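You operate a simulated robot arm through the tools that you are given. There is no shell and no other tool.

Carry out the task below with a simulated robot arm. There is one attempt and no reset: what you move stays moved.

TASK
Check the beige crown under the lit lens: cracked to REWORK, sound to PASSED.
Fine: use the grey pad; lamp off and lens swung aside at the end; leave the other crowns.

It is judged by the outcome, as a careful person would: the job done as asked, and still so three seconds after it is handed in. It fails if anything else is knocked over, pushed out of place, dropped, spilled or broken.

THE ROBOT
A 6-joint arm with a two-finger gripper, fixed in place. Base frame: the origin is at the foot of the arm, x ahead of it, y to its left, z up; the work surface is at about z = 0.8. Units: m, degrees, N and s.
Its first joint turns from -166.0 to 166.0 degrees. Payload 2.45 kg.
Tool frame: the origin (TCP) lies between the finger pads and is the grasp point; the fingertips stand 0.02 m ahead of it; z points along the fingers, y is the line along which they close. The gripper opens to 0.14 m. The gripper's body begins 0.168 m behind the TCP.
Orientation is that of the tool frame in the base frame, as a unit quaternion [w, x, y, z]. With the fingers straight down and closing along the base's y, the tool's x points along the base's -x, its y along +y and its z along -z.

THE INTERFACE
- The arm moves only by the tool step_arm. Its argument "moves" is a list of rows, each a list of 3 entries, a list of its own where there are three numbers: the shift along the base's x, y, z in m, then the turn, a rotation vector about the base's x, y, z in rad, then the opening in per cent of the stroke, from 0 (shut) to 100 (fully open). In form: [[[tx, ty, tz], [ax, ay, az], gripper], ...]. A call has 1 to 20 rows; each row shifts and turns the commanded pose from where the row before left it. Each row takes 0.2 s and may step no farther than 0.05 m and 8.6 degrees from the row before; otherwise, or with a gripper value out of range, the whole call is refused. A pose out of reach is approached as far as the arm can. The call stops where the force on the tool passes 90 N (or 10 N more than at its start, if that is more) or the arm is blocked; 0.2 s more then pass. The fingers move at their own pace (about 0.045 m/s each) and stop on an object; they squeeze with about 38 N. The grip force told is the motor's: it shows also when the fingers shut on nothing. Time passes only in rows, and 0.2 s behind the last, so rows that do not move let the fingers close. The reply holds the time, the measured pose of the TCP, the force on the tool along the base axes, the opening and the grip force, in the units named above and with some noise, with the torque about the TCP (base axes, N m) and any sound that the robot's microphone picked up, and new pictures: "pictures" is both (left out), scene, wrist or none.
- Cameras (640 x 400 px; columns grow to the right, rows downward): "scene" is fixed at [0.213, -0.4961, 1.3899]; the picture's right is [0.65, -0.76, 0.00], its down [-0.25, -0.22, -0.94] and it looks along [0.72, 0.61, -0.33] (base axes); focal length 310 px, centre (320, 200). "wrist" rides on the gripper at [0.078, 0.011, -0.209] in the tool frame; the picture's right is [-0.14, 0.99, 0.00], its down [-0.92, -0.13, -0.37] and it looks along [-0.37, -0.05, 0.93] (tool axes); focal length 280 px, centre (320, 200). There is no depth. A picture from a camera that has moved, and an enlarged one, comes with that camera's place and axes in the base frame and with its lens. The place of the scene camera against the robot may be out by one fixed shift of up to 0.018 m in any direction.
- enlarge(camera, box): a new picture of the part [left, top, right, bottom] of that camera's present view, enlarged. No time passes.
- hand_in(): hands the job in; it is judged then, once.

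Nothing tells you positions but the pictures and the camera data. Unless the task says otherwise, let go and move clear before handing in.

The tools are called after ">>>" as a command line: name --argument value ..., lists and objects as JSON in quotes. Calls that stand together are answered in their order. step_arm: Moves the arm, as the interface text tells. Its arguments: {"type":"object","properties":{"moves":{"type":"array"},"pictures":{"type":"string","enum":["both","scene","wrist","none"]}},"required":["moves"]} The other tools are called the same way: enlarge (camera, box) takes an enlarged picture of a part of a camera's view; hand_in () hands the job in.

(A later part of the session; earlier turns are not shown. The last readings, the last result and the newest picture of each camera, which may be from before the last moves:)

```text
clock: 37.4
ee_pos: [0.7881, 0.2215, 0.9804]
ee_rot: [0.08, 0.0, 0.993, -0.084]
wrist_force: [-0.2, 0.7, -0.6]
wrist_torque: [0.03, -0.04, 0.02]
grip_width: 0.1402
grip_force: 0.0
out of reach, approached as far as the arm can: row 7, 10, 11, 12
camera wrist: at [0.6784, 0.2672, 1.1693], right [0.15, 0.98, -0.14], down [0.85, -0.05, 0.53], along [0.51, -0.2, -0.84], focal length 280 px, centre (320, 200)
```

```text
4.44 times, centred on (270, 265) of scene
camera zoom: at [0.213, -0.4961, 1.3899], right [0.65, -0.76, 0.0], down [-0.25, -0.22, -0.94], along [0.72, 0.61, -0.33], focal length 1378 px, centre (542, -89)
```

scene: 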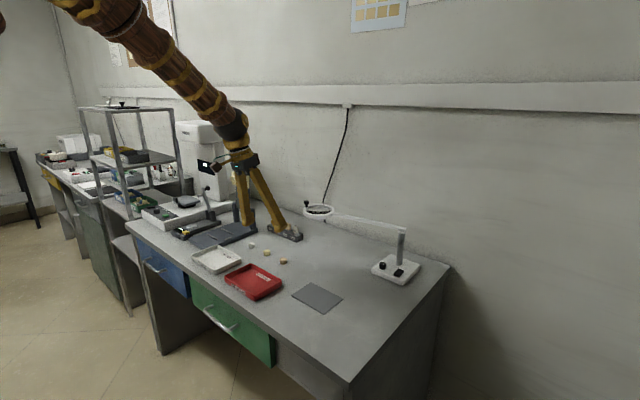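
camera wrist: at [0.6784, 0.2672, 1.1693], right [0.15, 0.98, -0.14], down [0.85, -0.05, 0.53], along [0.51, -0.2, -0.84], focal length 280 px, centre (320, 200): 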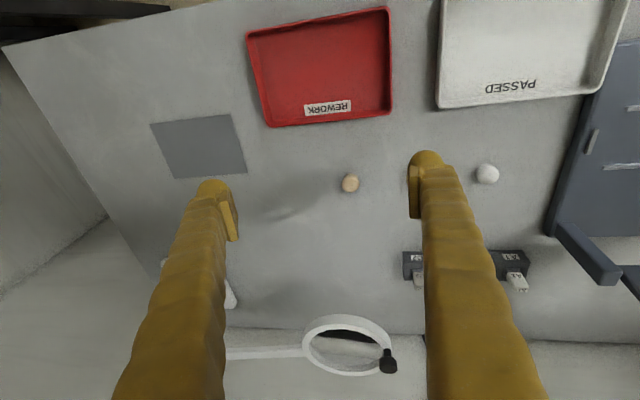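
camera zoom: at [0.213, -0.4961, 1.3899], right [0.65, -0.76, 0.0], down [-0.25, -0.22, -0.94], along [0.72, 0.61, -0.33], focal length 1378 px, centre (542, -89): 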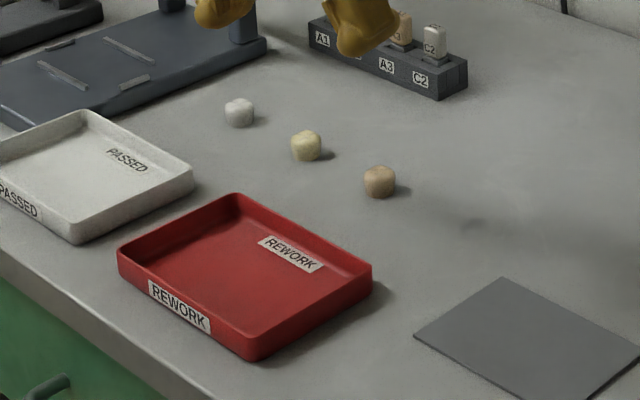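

Some rows were clipped, so the tool is still slightly tilted. The beige crown is confirmed at about (0.872, 0.231). I'll straighten the tool and hover above it with the fingers partly open.

>>> step_arm --moves '[[[0, 0, 0.01], [0.056, 0.0535, 0], 60], [[0, 0, 0], [0.056, 0.0535, 0], 45], [[0, 0, 0], [0.056, 0.0535, 0], 40], [[0.028, 0.003, -0.015], [0, 0, 0], 40], [[0.028, 0.003, -0.015], [0, 0, 0], 40], [[0.028, 0.0035, -0.015], [0, 0, 0], 40], [[0, 0, 0], [0, 0, 0], 40]]'

>>> enlarge --camera "wrist" --box '[230, 80, 410, 240]'

```text
clock: 39.0
ee_pos: [0.8673, 0.231, 0.9358]
ee_rot: [0.075, 0.0, 0.993, -0.089]
wrist_force: [-0.5, 0.4, 0.2]
wrist_torque: [-0.02, -0.02, -0.01]
grip_width: 0.0558
grip_force: 0.1
out of reach, approached as far as the arm can: row 1, 2, 3
camera wrist: at [0.7598, 0.2779, 1.1266], right [0.15, 0.98, -0.15], down [0.85, -0.05, 0.52], along [0.5, -0.21, -0.84], focal length 280 px, centre (320, 200)
```

scene: 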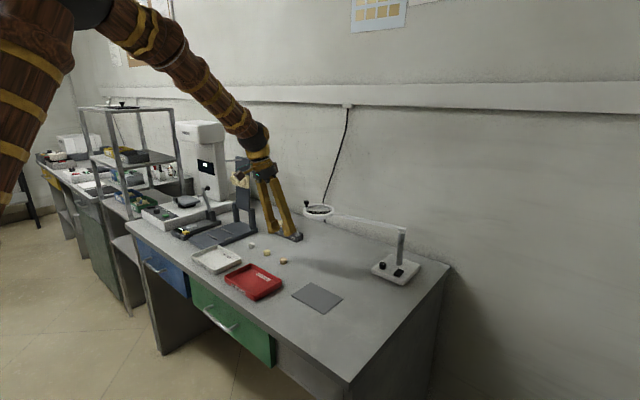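
wrist: 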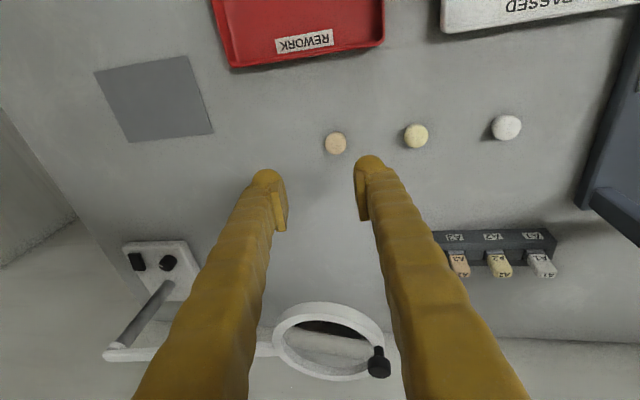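

```text
2.50 times, centred on (320, 160) of wrist
camera zoom: at [0.7598, 0.2779, 1.1266], right [0.15, 0.98, -0.15], down [0.85, -0.05, 0.52], along [0.5, -0.21, -0.84], focal length 701 px, centre (320, 300)
```

zoom: 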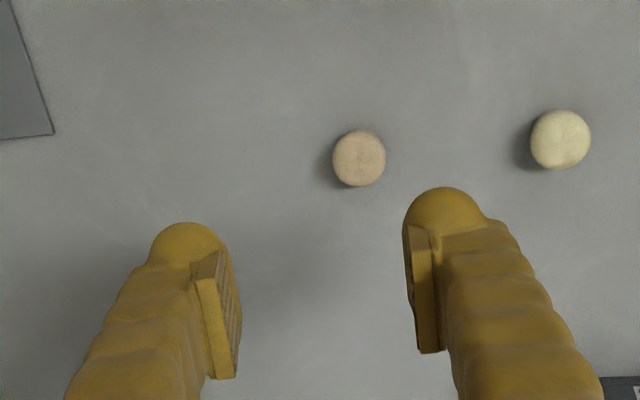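

The straightening didn't take because the wrist came back through a straight-arm posture in the wrong way. I'll move clear to the middle, in line with the arm, and unwind it there.

>>> step_arm --moves '[[[-0.011, -0.02, 0.0307], [0, 0, 0], 40], [[-0.011, -0.04, 0.012], [0, 0, 0], 40], [[-0.011, -0.04, 0.012], [0, 0, 0], 40], [[-0.011, -0.04, 0.012], [0, 0, 0], 40], [[-0.011, -0.04, 0.006], [0, 0, 0], 40], [[-0.011, -0.04, 0], [0, 0, 0], 40], [[0, -0.01, 0], [0, 0, 0], 40], [[0, 0, 0], [0, 0, 0], 40]]'

```text
clock: 40.8
ee_pos: [0.7973, 0.0036, 1.0031]
ee_rot: [0.075, 0.0, 0.992, -0.098]
wrist_force: [-0.1, 0.0, 0.6]
wrist_torque: [0.03, 0.0, 0.02]
grip_width: 0.0563
grip_force: 0.1
out of reach, approached as far as the arm can: row 6, 7
camera wrist: at [0.6897, 0.0538, 1.1921], right [0.15, 0.97, -0.17], down [0.85, -0.04, 0.52], along [0.5, -0.23, -0.83], focal length 280 px, centre (320, 200)
```

scene: 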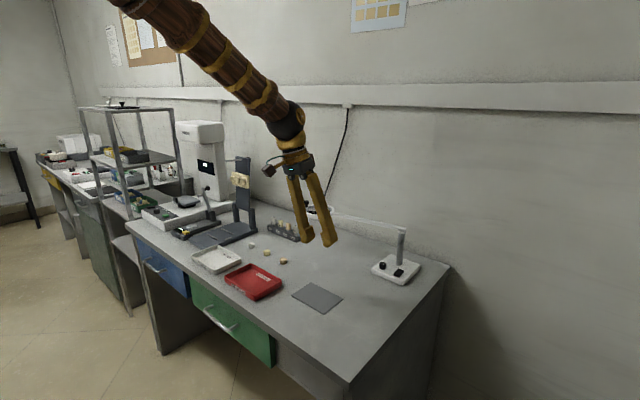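
wrist: 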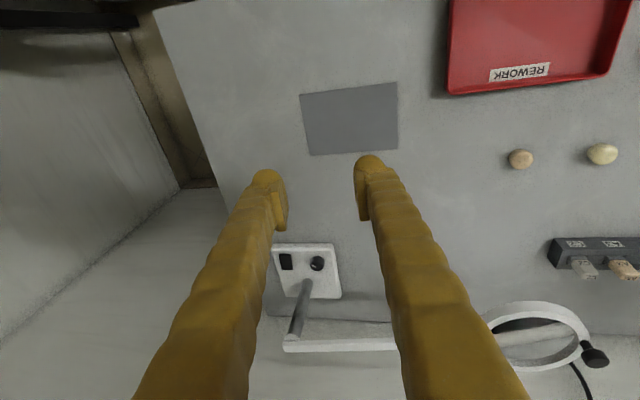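

>>> step_arm --moves '[[[0, 0, 0], [0, -0.1, 0], 40], [[0, 0, 0], [0, -0.1, 0], 40], [[0, 0, 0], [0, -0.1, 0], 40], [[0, 0, 0], [0, 0, 0], 40]]'

```text
clock: 41.8
ee_pos: [0.7982, 0.0035, 1.0024]
ee_rot: [0.222, 0.014, 0.971, -0.087]
wrist_force: [0.0, -0.2, -0.8]
wrist_torque: [0.03, 0.0, 0.0]
grip_width: 0.0558
grip_force: 0.0
camera wrist: at [0.6396, 0.0502, 1.1526], right [0.19, 0.98, -0.1], down [0.66, -0.05, 0.75], along [0.72, -0.21, -0.66], focal length 280 px, centre (320, 200)
```

scene: 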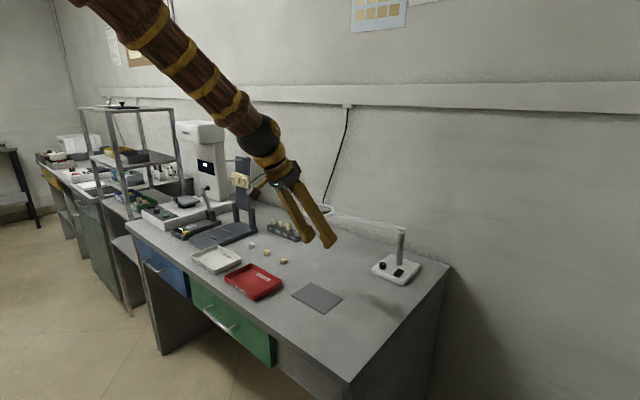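
wrist: 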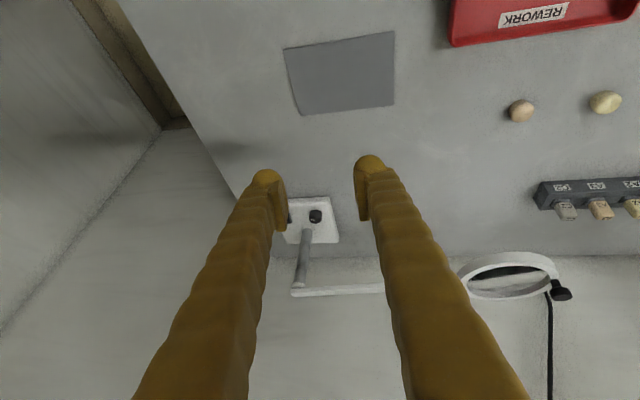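

>>> step_arm --moves '[[[0, 0, 0], [0, -0.13, 0], 40], [[0, 0, 0], [0, -0.13, 0], 40], [[0, 0, 0], [0, -0.13, 0], 40], [[0, 0, 0], [0, -0.13, 0], 40], [[0, 0, 0], [0, 0, 0], 40]]'

```text
clock: 43.0
ee_pos: [0.7968, -0.0029, 1.0004]
ee_rot: [0.462, 0.047, 0.882, -0.079]
wrist_force: [0.9, 3.0, 1.2]
wrist_torque: [-0.2, 0.21, -0.29]
grip_width: 0.056
grip_force: 0.1
out of reach, approached as far as the arm can: row 3
camera wrist: at [0.5855, 0.0472, 1.0525], right [0.23, 0.97, 0.02], down [0.21, -0.07, 0.98], along [0.95, -0.23, -0.22], focal length 280 px, centre (320, 200)
```

scene: 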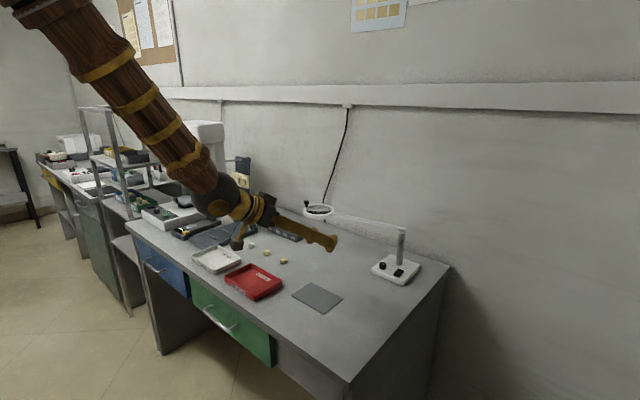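
wrist: 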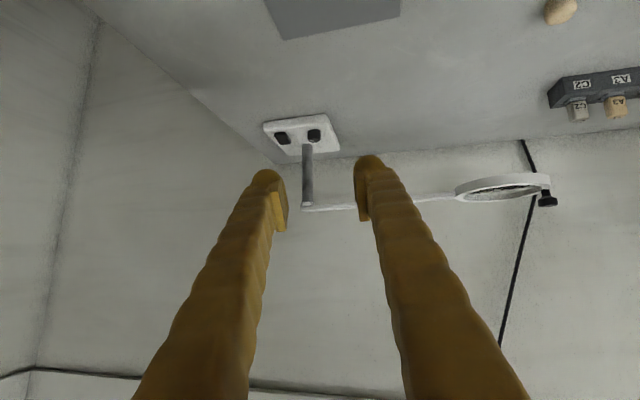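

The wrist has come back across. I'll line the tool up with the arm's own plane at y = 0 before lowering it again.

>>> step_arm --moves '[[[0, 0.001, 0], [0.048, -0.006, 0.079], 40], [[0, 0.001, 0], [0.048, -0.006, 0.079], 40], [[0, 0, 0], [0, -0.13, 0], 40], [[0, 0, 0], [0, 0, 0], 40]]'

```text
clock: 44.0
ee_pos: [0.7982, 0.0009, 1.0013]
ee_rot: [0.529, -0.011, 0.849, -0.002]
wrist_force: [-1.0, 0.8, 0.7]
wrist_torque: [-0.01, -0.02, 0.02]
grip_width: 0.0561
grip_force: 0.0
camera wrist: at [0.5765, 0.0097, 1.0246], right [0.04, 0.99, 0.11], down [0.08, -0.11, 0.99], along [1.0, -0.03, -0.08], focal length 280 px, centre (320, 200)
```

scene: 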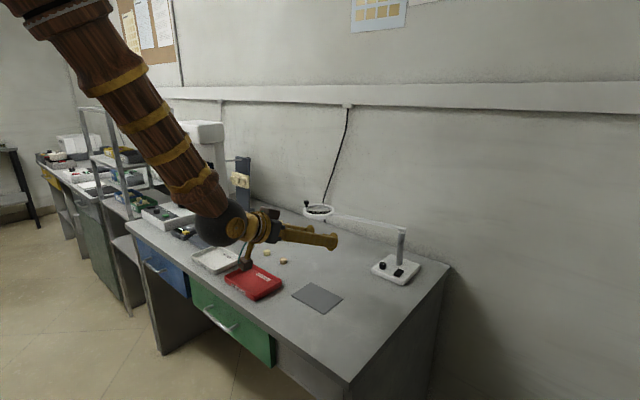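
wrist: 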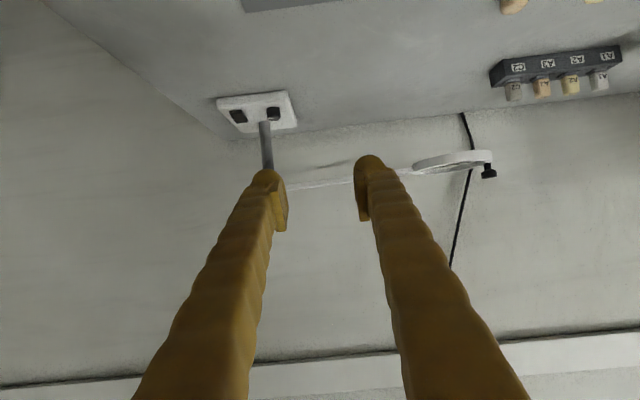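

>>> step_arm --moves '[[[0, -0.001, 0], [0.015, 0, -0.0166], 40], [[0, 0, 0], [0, 0.1, 0], 40], [[0, 0, 0], [0, 0.1, 0], 40], [[0, 0, 0], [0, 0.1, 0], 40], [[0, 0, 0], [0, 0.1, 0], 40], [[0, 0, 0], [0, 0.1, 0], 40], [[0, 0, 0], [0, 0, 0], 40]]' --pictures "scene"

```text
clock: 45.6
ee_pos: [0.7988, 0.0006, 1.0018]
ee_rot: [0.302, 0.0, 0.953, 0.0]
wrist_force: [0.3, 0.3, -0.3]
wrist_torque: [0.0, 0.0, 0.0]
grip_width: 0.0558
grip_force: 0.1
```

scene: 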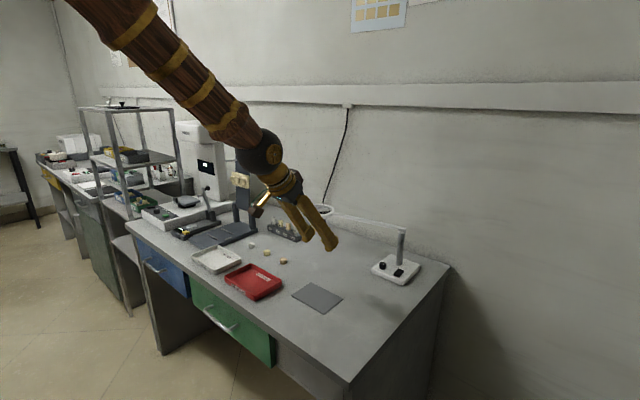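

The unwinding is working with no flags, so I'll finish straightening the tool to vertical.

>>> step_arm --moves '[[[0, 0, 0], [0, 0.1, 0], 40], [[0, 0, 0], [0, 0.1, 0], 40], [[0, 0, 0], [0, 0.1, 0], 40], [[0, 0, 0], [0, 0.1, 0], 40], [[0, 0, 0], [0, 0.1, 0], 40], [[0, 0, 0], [0, 0.113, 0], 40], [[0, 0, 0], [0, 0, 0], 40]]'

```text
clock: 47.2
ee_pos: [0.7993, 0.0009, 1.0005]
ee_rot: [-0.001, 0.0, 1.0, 0.0]
wrist_force: [-0.4, 0.5, -0.1]
wrist_torque: [-0.02, -0.02, -0.02]
grip_width: 0.0561
grip_force: 0.1
camera wrist: at [0.7205, 0.0121, 1.2114], right [0.14, 0.99, 0.0], down [0.92, -0.13, 0.37], along [0.36, -0.05, -0.93], focal length 280 px, centre (320, 200)
```

scene: 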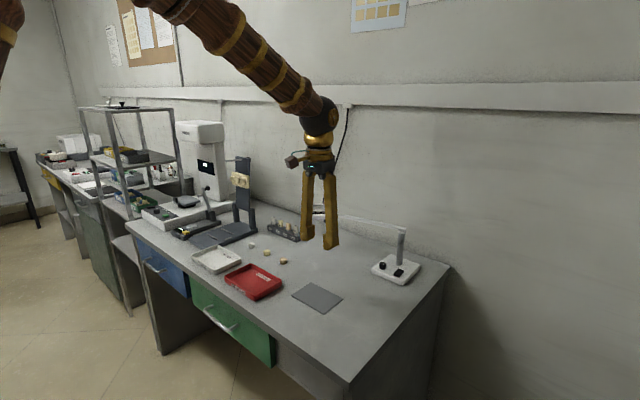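
wrist: 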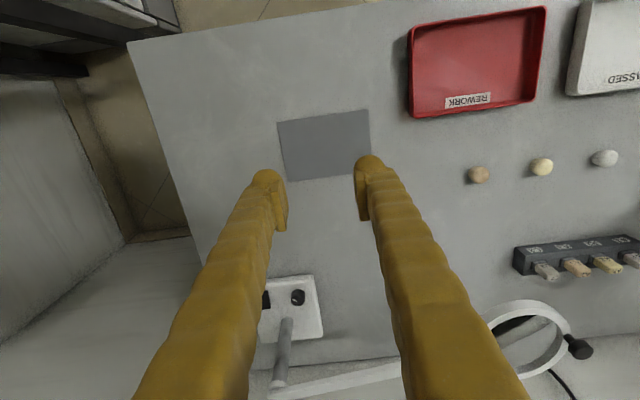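

The tool is vertical again, and the pad's centre is about (0.80, 0.009). Next I'll go above the beige crown.

>>> step_arm --moves '[[[0.012, 0.0384, -0.0117], [0, 0, 0], 40], [[0.012, 0.0384, -0.0117], [0, 0, 0], 40], [[0.012, 0.0384, -0.0117], [0, 0, 0], 40], [[0.012, 0.0384, -0.0117], [0, 0, 0], 40], [[0.012, 0.0384, -0.0117], [0, 0, 0], 40], [[0.012, 0.0384, -0.0117], [0, 0, 0], 40], [[0, 0, 0], [0, 0, 0], 40]]'

>>> enlarge --camera "wrist" --box '[230, 80, 430, 240]'

```text
clock: 48.8
ee_pos: [0.8713, 0.2312, 0.9313]
ee_rot: [-0.001, 0.0, 1.0, 0.0]
wrist_force: [0.0, 0.9, 0.2]
wrist_torque: [0.02, 0.0, 0.0]
grip_width: 0.0561
grip_force: 0.1
camera wrist: at [0.793, 0.2428, 1.1408], right [0.14, 0.99, 0.0], down [0.92, -0.13, 0.37], along [0.36, -0.05, -0.93], focal length 280 px, centre (320, 200)
```

scene: 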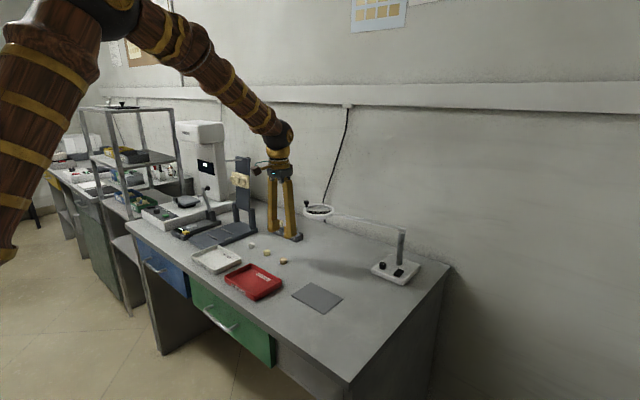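
wrist: 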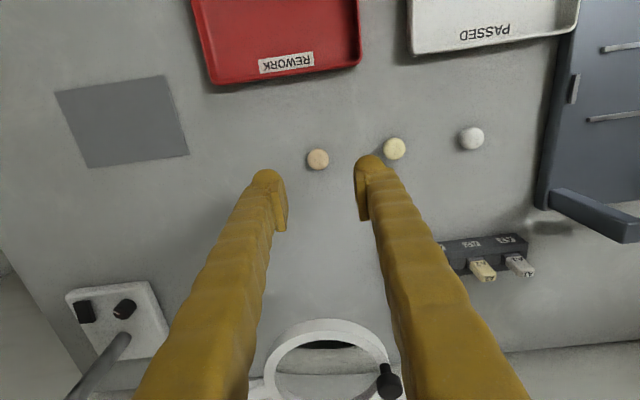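

```text
2.50 times, centred on (330, 160) of wrist
camera zoom: at [0.793, 0.2428, 1.1408], right [0.14, 0.99, 0.0], down [0.92, -0.13, 0.37], along [0.36, -0.05, -0.93], focal length 701 px, centre (295, 300)
```

zoom: 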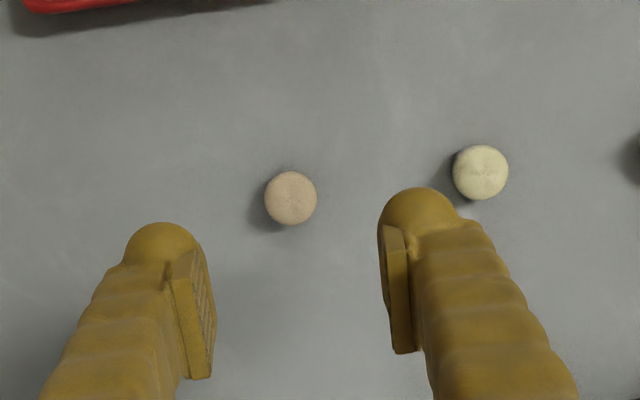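

>>> step_arm --moves '[[[-0.001, -0.0005, -0.03], [0, 0, 0], 40], [[0, 0, -0.03], [0, 0, 0], 40], [[0, 0, -0.025], [0, 0, 0], 40], [[0, 0, -0.015], [0, 0, 0], 40], [[0, 0, -0.005], [0, 0, 0], 40], [[0, 0, 0], [0, 0, 0], 40]]'

>>> enlarge --camera "wrist" --box '[230, 100, 430, 260]'

>>> enlarge --camera "scene" --box '[240, 210, 330, 290]'

```text
clock: 50.2
ee_pos: [0.8708, 0.2302, 0.8266]
ee_rot: [0.0, 0.0, 1.0, -0.001]
wrist_force: [-0.5, -0.8, 0.3]
wrist_torque: [0.04, 0.0, 0.02]
grip_width: 0.0564
grip_force: 0.1
camera wrist: at [0.7921, 0.2417, 1.0358], right [0.14, 0.99, 0.0], down [0.92, -0.13, 0.37], along [0.36, -0.05, -0.93], focal length 280 px, centre (320, 200)
```

scene: 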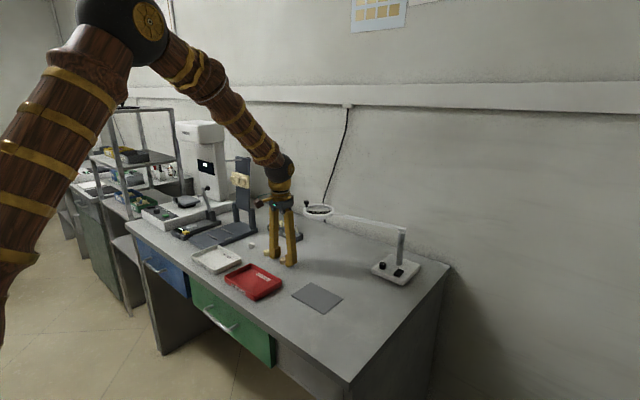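
wrist: 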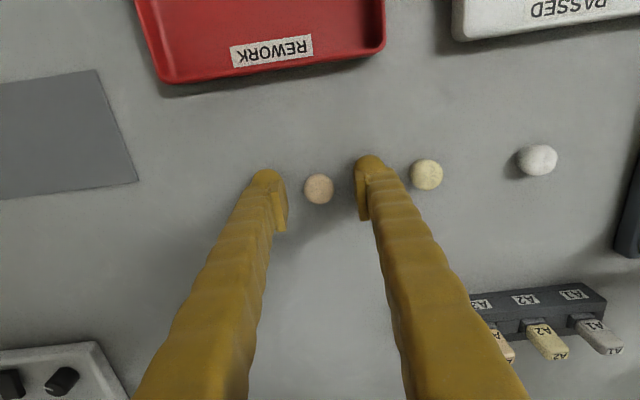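

```text
2.50 times, centred on (330, 180) of wrist
camera zoom: at [0.7921, 0.2417, 1.0358], right [0.14, 0.99, 0.0], down [0.92, -0.13, 0.37], along [0.36, -0.05, -0.93], focal length 701 px, centre (295, 250)
```

zoom: 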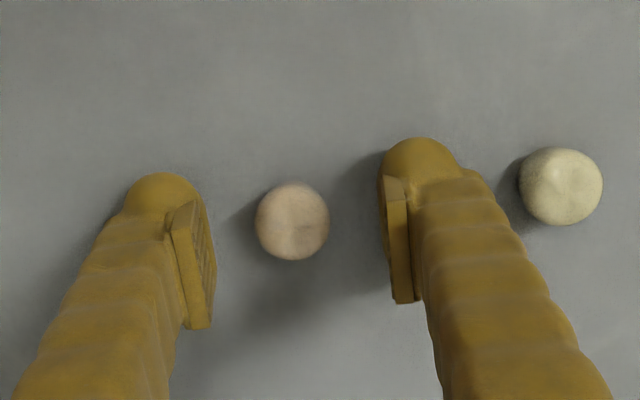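

```text
5.00 times, centred on (285, 250) of scene
camera zoom: at [0.213, -0.4961, 1.3899], right [0.65, -0.76, 0.0], down [-0.25, -0.22, -0.94], along [0.72, 0.61, -0.33], focal length 1551 px, centre (495, -50)
```

zoom: 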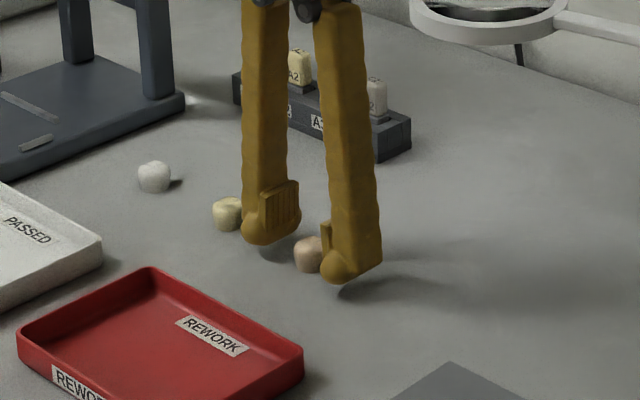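

>>> step_arm --moves '[[[-0.001, 0, -0.0025], [0, 0, 0], 40], [[0, 0, 0], [0, 0, 0], 30], [[0, 0, 0], [0, 0, 0], 20], [[0, 0, 0], [0, 0, 0], 12], [[0, 0, 0], [0, 0, 0], 10], [[0, 0, 0], [0, 0, 0], 10]]'

>>> enlarge --camera "wrist" --box '[230, 100, 430, 260]'

```text
clock: 51.6
ee_pos: [0.8699, 0.2304, 0.8236]
ee_rot: [0.0, 0.0, 1.0, 0.0]
wrist_force: [-0.4, -0.1, 0.0]
wrist_torque: [-0.01, 0.02, 0.0]
grip_width: 0.0253
grip_force: 38.4
camera wrist: at [0.7911, 0.2417, 1.0336], right [0.14, 0.99, 0.0], down [0.92, -0.13, 0.37], along [0.36, -0.05, -0.93], focal length 280 px, centre (320, 200)
```

scene: 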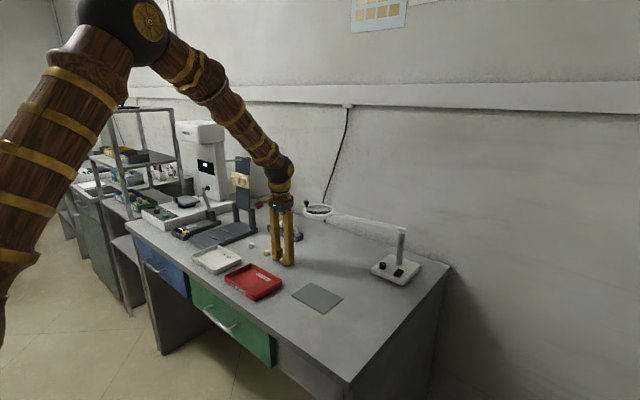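
wrist: 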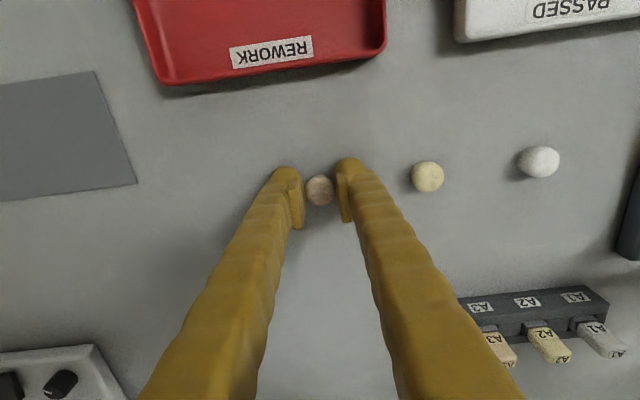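

```text
2.50 times, centred on (330, 180) of wrist
camera zoom: at [0.7911, 0.2417, 1.0336], right [0.14, 0.99, 0.0], down [0.92, -0.13, 0.37], along [0.36, -0.05, -0.93], focal length 701 px, centre (295, 250)
```

zoom: 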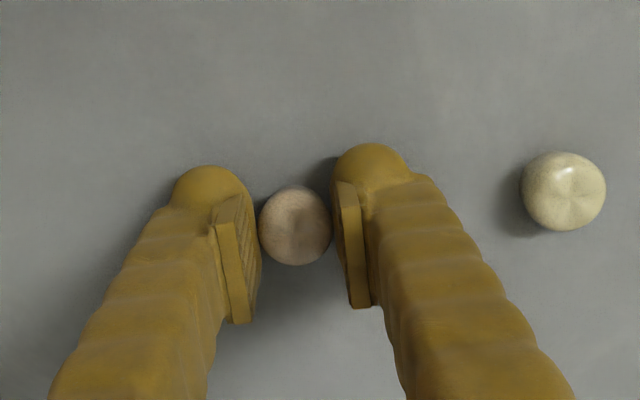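

I have the beige crown gripped at 25 mm. I'll lift it and carry it over the pad.

>>> step_arm --moves '[[[0, 0, 0.02], [0, 0, 0], 10], [[0, 0, 0.03], [0, 0, 0], 10], [[-0.014, -0.0443, 0], [0, 0, 0], 10], [[-0.014, -0.0443, 0], [0, 0, 0], 10], [[-0.014, -0.0443, 0], [0, 0, 0], 10], [[-0.014, -0.0443, 0], [0, 0, 0], 10], [[-0.014, -0.0443, 0], [0, 0, 0], 10], [[0, 0, 0], [0, 0, 0], 10]]'

>>> enlarge --camera "wrist" --box '[220, 80, 440, 260]'

```text
clock: 53.4
ee_pos: [0.7991, 0.01, 0.8742]
ee_rot: [0.0, 0.0, 1.0, -0.001]
wrist_force: [0.3, -0.4, 1.3]
wrist_torque: [0.01, 0.02, 0.0]
grip_width: 0.0139
grip_force: 0.1
camera wrist: at [0.7209, 0.0208, 1.084], right [0.14, 0.99, 0.0], down [0.92, -0.13, 0.37], along [0.36, -0.05, -0.93], focal length 280 px, centre (320, 200)
```

scene: 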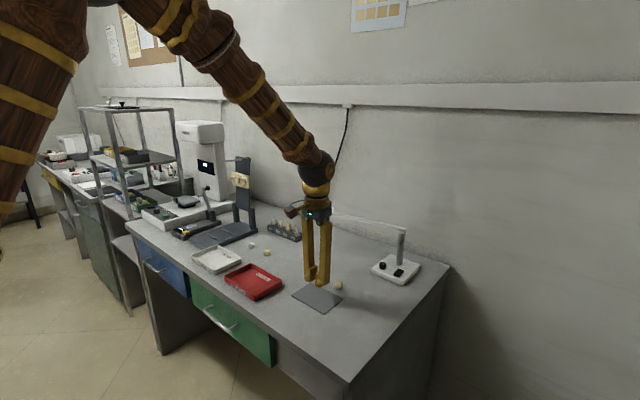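
wrist: 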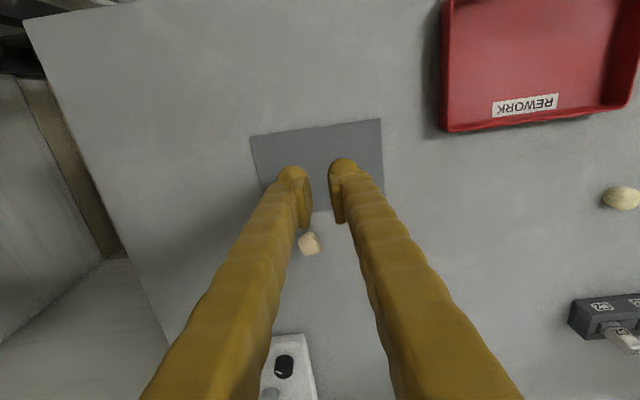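

```text
2.22 times, centred on (330, 170) of wrist
camera zoom: at [0.7209, 0.0208, 1.084], right [0.14, 0.99, 0.0], down [0.92, -0.13, 0.37], along [0.36, -0.05, -0.93], focal length 623 px, centre (298, 267)
```

zoom: 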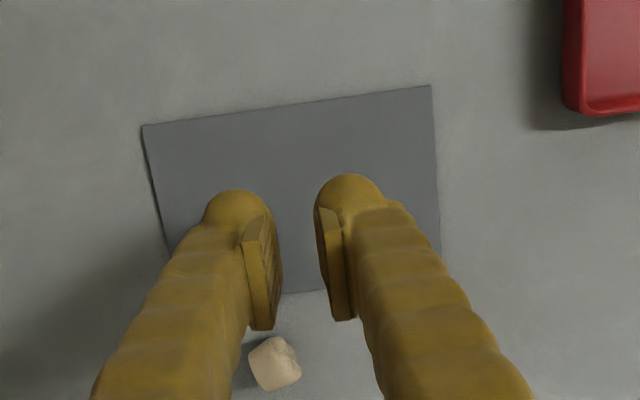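

The crown slipped out near the end of the carry and lies just past the pad, at about (0.878, -0.013). I'll look at how it's lying.

>>> enlarge --camera "scene" --box '[290, 255, 380, 315]'

>>> step_arm --moves '[[[0, 0, 0.03], [0, 0, 0], 20], [[0, 0, 0.03], [0, 0, 0], 40], [[0.02, 0, 0.02], [0, 0, 0], 60], [[0, 0, 0], [0, 0, 0], 60]]'

>>> enlarge --camera "wrist" --box '[250, 150, 390, 260]'

```text
6.67 times, centred on (335, 285) of scene
camera zoom: at [0.213, -0.4961, 1.3899], right [0.65, -0.76, 0.0], down [-0.25, -0.22, -0.94], along [0.72, 0.61, -0.33], focal length 2068 px, centre (220, -367)
```

zoom: 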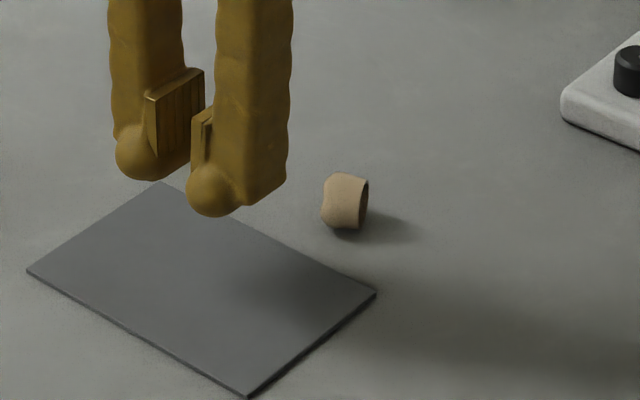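

```text
clock: 54.4
ee_pos: [0.8187, 0.0093, 0.9542]
ee_rot: [-0.001, 0.001, 1.0, 0.0]
wrist_force: [0.7, -0.4, 0.5]
wrist_torque: [-0.01, 0.0, 0.0]
grip_width: 0.0841
grip_force: 0.1
camera wrist: at [0.7407, 0.0216, 1.1633], right [0.14, 0.99, 0.0], down [0.92, -0.13, 0.37], along [0.36, -0.05, -0.93], focal length 280 px, centre (320, 200)
```

scene: 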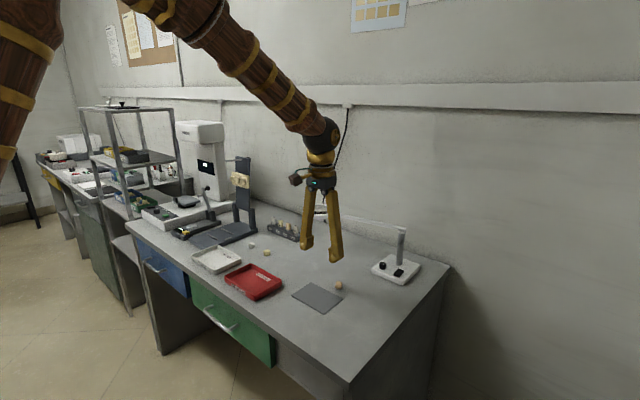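
wrist: 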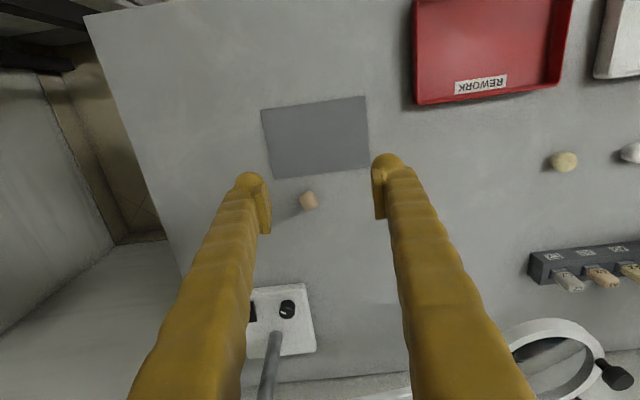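

```text
3.64 times, centred on (320, 205) of wrist
camera zoom: at [0.7407, 0.0216, 1.1633], right [0.14, 0.99, 0.0], down [0.92, -0.13, 0.37], along [0.36, -0.05, -0.93], focal length 1020 px, centre (320, 182)
```

zoom: 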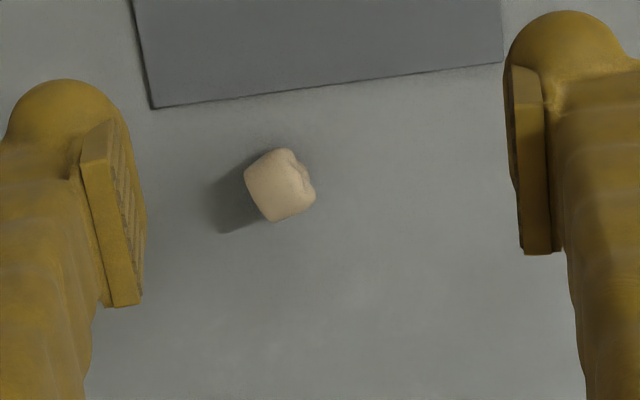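

The crown is on its side with its chewing face toward the left rear. I'll yaw the gripper about 112° to grasp across its sides. Then I can turn it back and tilt it upright onto the pad.

>>> step_arm --moves '[[[0.004, -0.0015, -0.001], [0, 0, 0.131], 50], [[0.004, -0.0015, -0.001], [0, 0, 0.131], 50], [[0.004, -0.0015, -0.001], [0, 0, 0.131], 45], [[0.004, -0.0015, -0.001], [0, 0, 0.131], 45], [[0.004, -0.0015, -0.001], [0, 0, 0.131], 45], [[0.004, -0.0015, -0.001], [0, 0, 0.131], 45], [[0.004, -0.0015, -0.001], [0, 0, 0.131], 45], [[0.004, -0.0015, -0.001], [0, 0, 0.131], 45], [[0.004, -0.0015, -0.001], [0, 0, 0.131], 45], [[0.004, -0.0015, -0.001], [0, 0, 0.131], 45], [[0.004, -0.0015, -0.001], [0, 0, 0.131], 45], [[0.004, -0.0015, -0.001], [0, 0, 0.131], 45], [[0.004, -0.0015, -0.001], [0, 0, 0.131], 45], [[0.004, -0.0015, -0.001], [0, 0, 0.131], 45], [[0.003, -0.001, -0.001], [0, 0, 0.131], 45], [[0, 0, 0], [0, 0, 0], 45]]'

>>> enlarge --camera "wrist" --box '[240, 100, 400, 240]'

```text
clock: 57.8
ee_pos: [0.8774, -0.0119, 0.9384]
ee_rot: [0.0, 0.833, -0.553, 0.0]
wrist_force: [0.6, 0.8, 0.1]
wrist_torque: [0.0, 0.01, -0.01]
grip_width: 0.063
grip_force: 0.0
camera wrist: at [0.8983, -0.0885, 1.1487], right [-0.97, -0.26, 0.0], down [-0.24, 0.9, 0.37], along [-0.1, 0.36, -0.93], focal length 280 px, centre (320, 200)
```

scene: 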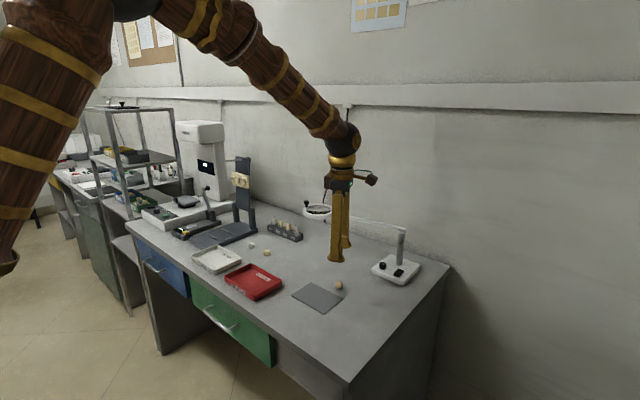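
wrist: 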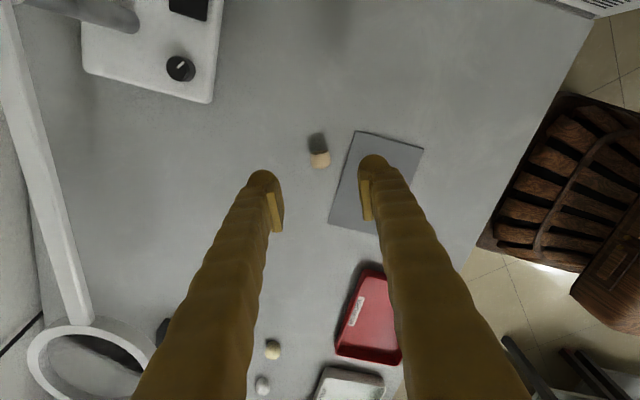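

```text
2.86 times, centred on (320, 170) of wrist
camera zoom: at [0.8983, -0.0885, 1.1487], right [-0.97, -0.26, 0.0], down [-0.24, 0.9, 0.37], along [-0.1, 0.36, -0.93], focal length 801 px, centre (320, 286)
```

zoom: 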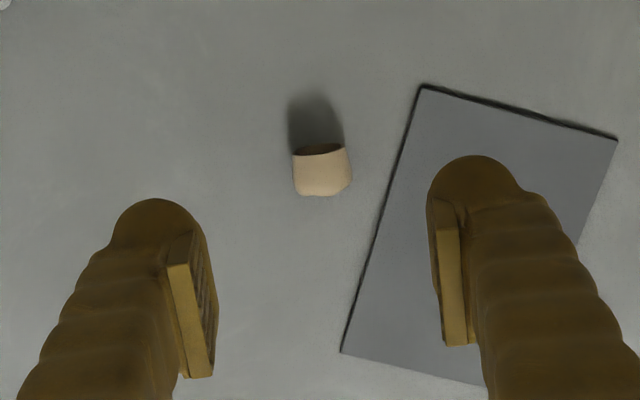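

The closing axis now lines up with the crown's base rim. I'll offset slightly away from the pad's edge, narrow the opening and go down around it.

>>> step_arm --moves '[[[0.0019, 0.003, -0.03], [0, 0, 0], 28], [[0, 0, -0.03], [0, 0, 0], 28], [[0, 0, -0.02], [0, 0, 0], 28], [[0, 0, -0.01], [0, 0, 0], 28], [[0, 0, 0], [0, 0, 0], 28]]'

>>> enlarge --camera "wrist" --box '[240, 100, 400, 240]'

>>> enlarge --camera "scene" --box '[290, 245, 390, 315]'

```text
clock: 59.0
ee_pos: [0.878, -0.01, 0.8484]
ee_rot: [0.0, 0.833, -0.554, 0.0]
wrist_force: [-0.6, -0.1, -0.2]
wrist_torque: [-0.01, -0.01, 0.02]
grip_width: 0.0391
grip_force: 0.1
camera wrist: at [0.8998, -0.0856, 1.058], right [-0.97, -0.25, 0.0], down [-0.24, 0.9, 0.37], along [-0.09, 0.36, -0.93], focal length 280 px, centre (320, 200)
```

scene: 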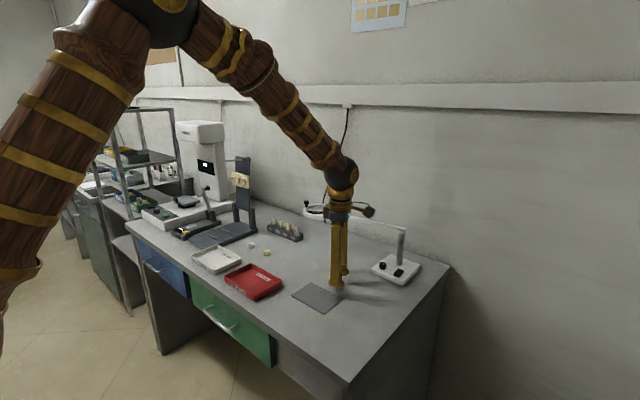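
wrist: 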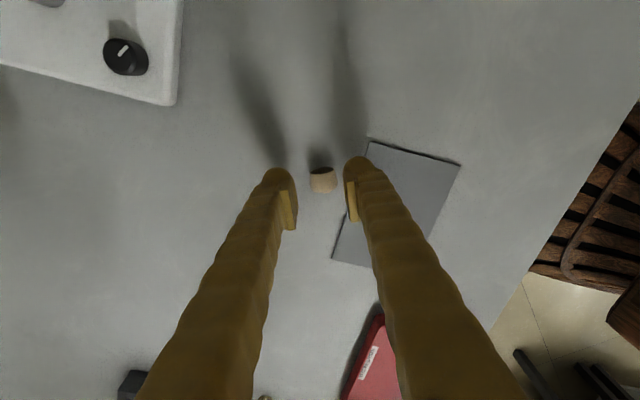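

```text
2.86 times, centred on (320, 170) of wrist
camera zoom: at [0.8998, -0.0856, 1.058], right [-0.97, -0.25, 0.0], down [-0.24, 0.9, 0.37], along [-0.09, 0.36, -0.93], focal length 801 px, centre (320, 286)
```

zoom: 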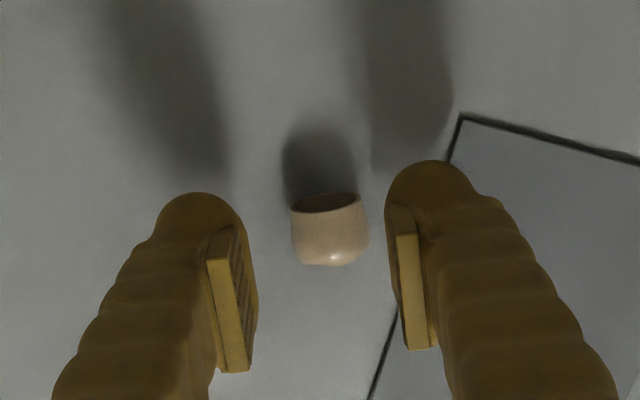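

```text
5.71 times, centred on (340, 280) of scene
camera zoom: at [0.213, -0.4961, 1.3899], right [0.65, -0.76, 0.0], down [-0.25, -0.22, -0.94], along [0.72, 0.61, -0.33], focal length 1772 px, centre (206, -257)
```

zoom: 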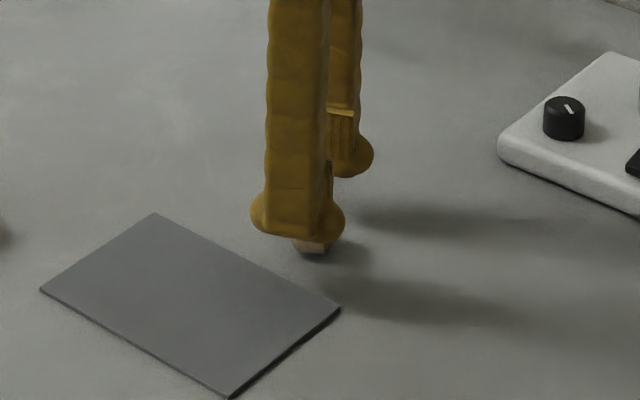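

>>> step_arm --moves '[[[0.0014, 0.0006, -0.012], [0, 0, 0], 28], [[0, 0, -0.008], [0, 0, 0], 28], [[0, 0, -0.004], [0, 0, 0], 28], [[0, 0, -0.002], [0, 0, 0], 28], [[0, 0, 0], [0, 0, 0], 28]]'

>>> enlarge --camera "wrist" --box '[240, 100, 400, 240]'

>>> enlarge --camera "scene" --box '[290, 245, 390, 315]'

```text
clock: 60.2
ee_pos: [0.881, -0.0093, 0.8224]
ee_rot: [0.001, 0.832, -0.554, 0.0]
wrist_force: [0.3, -0.2, -0.4]
wrist_torque: [0.02, 0.0, -0.04]
grip_width: 0.0391
grip_force: 0.1
camera wrist: at [0.9011, -0.0849, 1.0321], right [-0.97, -0.25, 0.0], down [-0.24, 0.9, 0.37], along [-0.09, 0.36, -0.93], focal length 280 px, centre (320, 200)
```

scene: 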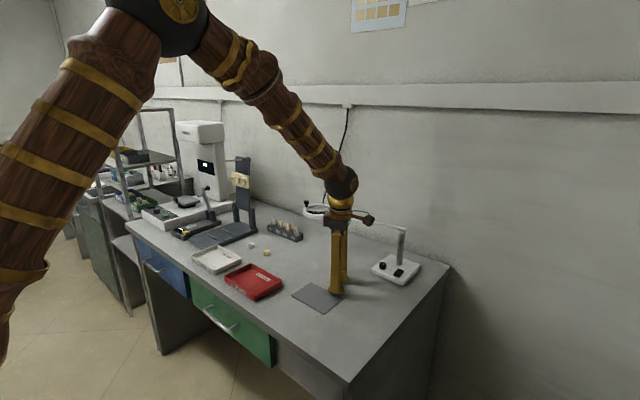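
wrist: 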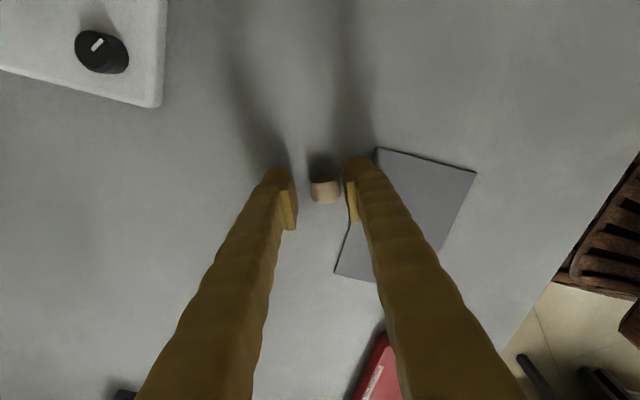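

```text
2.86 times, centred on (320, 170) of wrist
camera zoom: at [0.9011, -0.0849, 1.0321], right [-0.97, -0.25, 0.0], down [-0.24, 0.9, 0.37], along [-0.09, 0.36, -0.93], focal length 801 px, centre (320, 286)
```

zoom: 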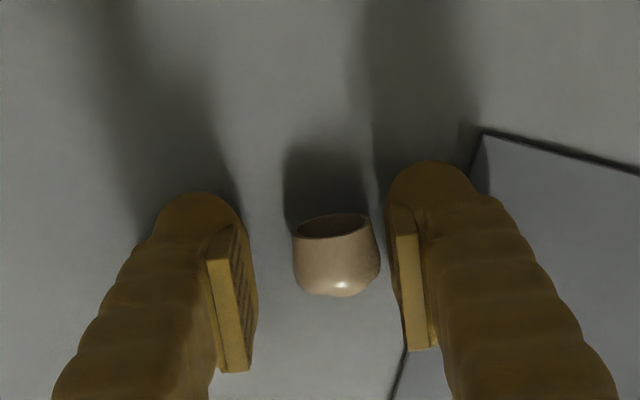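

```text
5.71 times, centred on (340, 280) of scene
camera zoom: at [0.213, -0.4961, 1.3899], right [0.65, -0.76, 0.0], down [-0.25, -0.22, -0.94], along [0.72, 0.61, -0.33], focal length 1772 px, centre (206, -257)
```

zoom: 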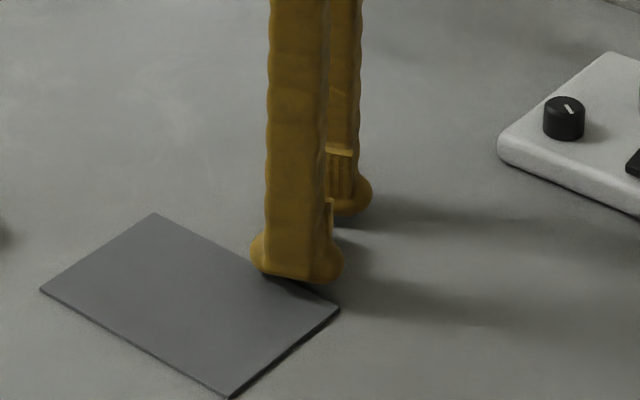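

>>> step_arm --moves '[[[0, 0, -0.0008], [0, 0, 0], 24], [[0, 0, 0], [0, 0, 0], 20], [[0, 0, 0], [0, 0, 0], 16], [[0, 0, 0], [0, 0, 0], 10], [[0, 0, 0], [0, 0, 0], 5], [[0, 0, 0], [0, 0, 0], 5]]'

>>> enlarge --camera "wrist" --box '[240, 100, 400, 240]'

>>> enlarge --camera "scene" --box '[290, 245, 390, 315]'

```text
clock: 61.6
ee_pos: [0.8814, -0.0112, 0.8223]
ee_rot: [0.0, 0.832, -0.554, 0.0]
wrist_force: [-0.5, -0.6, 0.2]
wrist_torque: [-0.02, 0.02, 0.0]
grip_width: 0.0243
grip_force: 38.2
camera wrist: at [0.9011, -0.0848, 1.0315], right [-0.97, -0.25, 0.0], down [-0.24, 0.9, 0.37], along [-0.09, 0.36, -0.93], focal length 280 px, centre (320, 200)
```

scene: 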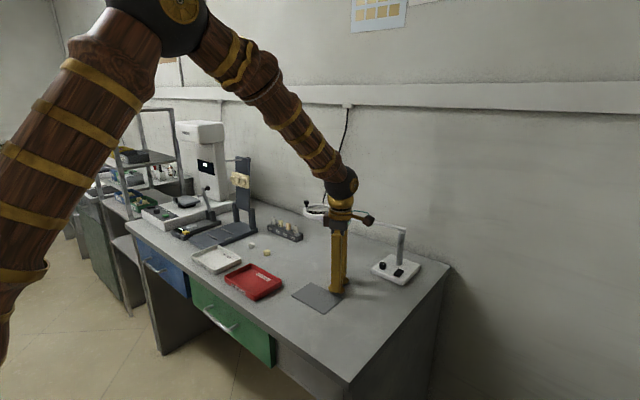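
wrist: 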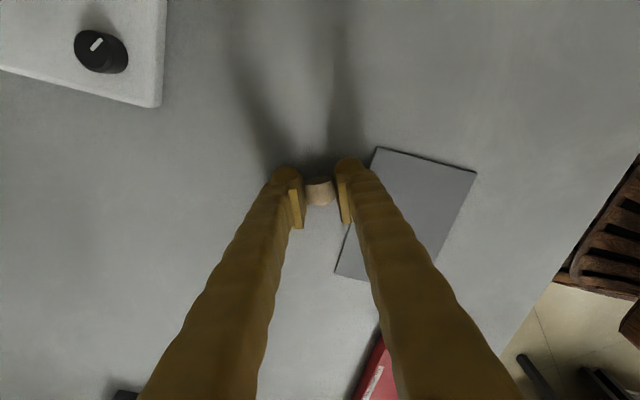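

```text
2.86 times, centred on (320, 170) of wrist
camera zoom: at [0.9011, -0.0848, 1.0315], right [-0.97, -0.25, 0.0], down [-0.24, 0.9, 0.37], along [-0.09, 0.36, -0.93], focal length 801 px, centre (320, 286)
```

zoom: 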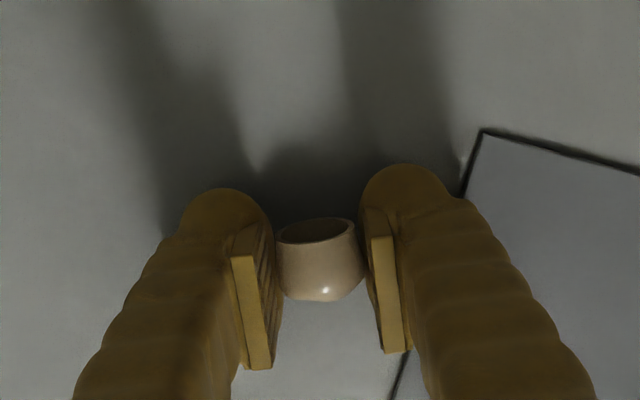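

```text
5.71 times, centred on (340, 280) of scene
camera zoom: at [0.213, -0.4961, 1.3899], right [0.65, -0.76, 0.0], down [-0.25, -0.22, -0.94], along [0.72, 0.61, -0.33], focal length 1772 px, centre (206, -257)
```

zoom: 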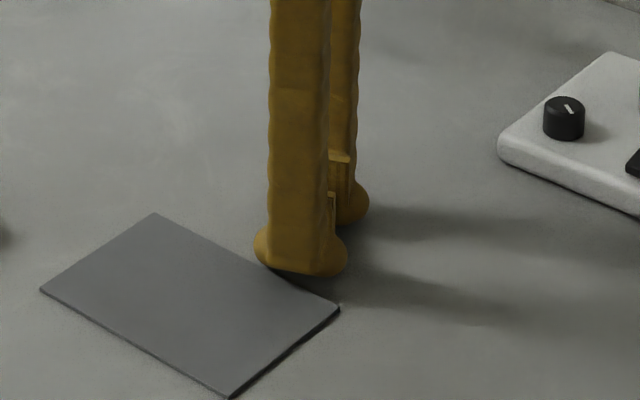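

It's gripped at 24 mm across the sides. I'll lift slowly this time and check that it holds.

>>> step_arm --moves '[[[0, 0, 0.003], [0, 0, 0], 5], [[0, 0, 0.004], [0, 0, 0], 5], [[0, 0, 0.006], [0, 0, 0], 5], [[0, 0, 0.008], [0, 0, 0], 5], [[0, 0, 0.01], [0, 0, 0], 5], [[0, 0, 0.01], [0, 0, 0], 5], [[0, 0, 0.01], [0, 0, 0], 5], [[0, 0, 0], [0, 0, 0], 5]]'

>>> enlarge --camera "wrist" --box '[240, 100, 400, 240]'

>>> enlarge --camera "scene" --box '[290, 235, 390, 305]'

```text
clock: 63.4
ee_pos: [0.8819, -0.0085, 0.873]
ee_rot: [0.0, 0.832, -0.554, 0.0]
wrist_force: [0.1, 0.0, 0.2]
wrist_torque: [0.0, -0.01, -0.02]
grip_width: 0.0241
grip_force: 38.3
camera wrist: at [0.9012, -0.0849, 1.0831], right [-0.97, -0.25, 0.0], down [-0.24, 0.9, 0.37], along [-0.09, 0.36, -0.93], focal length 280 px, centre (320, 200)
```

scene: 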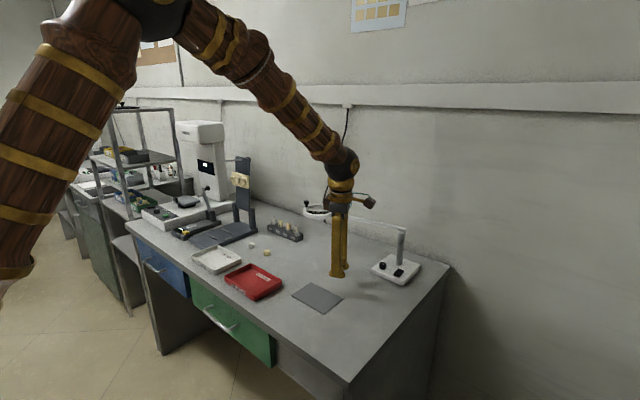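
wrist: 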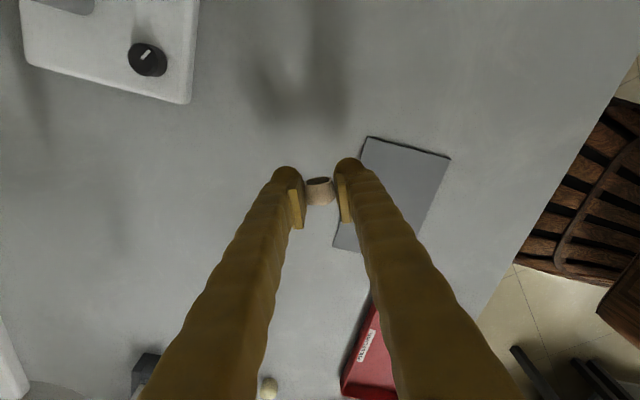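

```text
2.86 times, centred on (320, 170) of wrist
camera zoom: at [0.9012, -0.0849, 1.0831], right [-0.97, -0.25, 0.0], down [-0.24, 0.9, 0.37], along [-0.09, 0.36, -0.93], focal length 801 px, centre (320, 286)
```

zoom: 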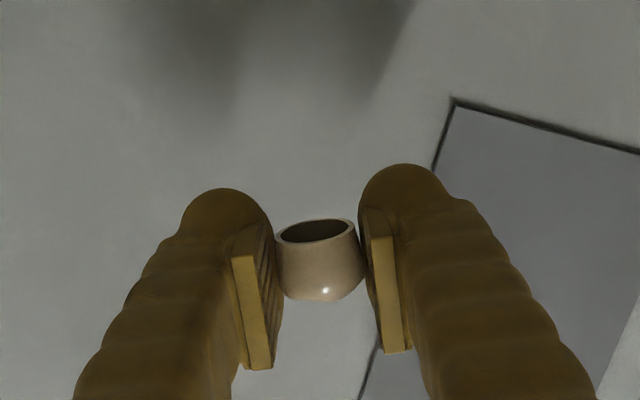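

```text
5.71 times, centred on (340, 270) of scene
camera zoom: at [0.213, -0.4961, 1.3899], right [0.65, -0.76, 0.0], down [-0.25, -0.22, -0.94], along [0.72, 0.61, -0.33], focal length 1772 px, centre (206, -200)
```

zoom: 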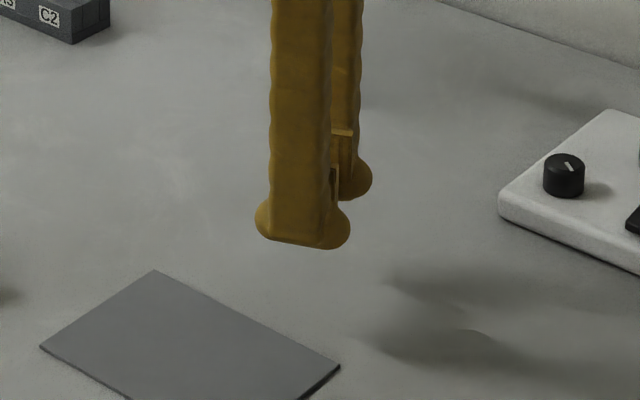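

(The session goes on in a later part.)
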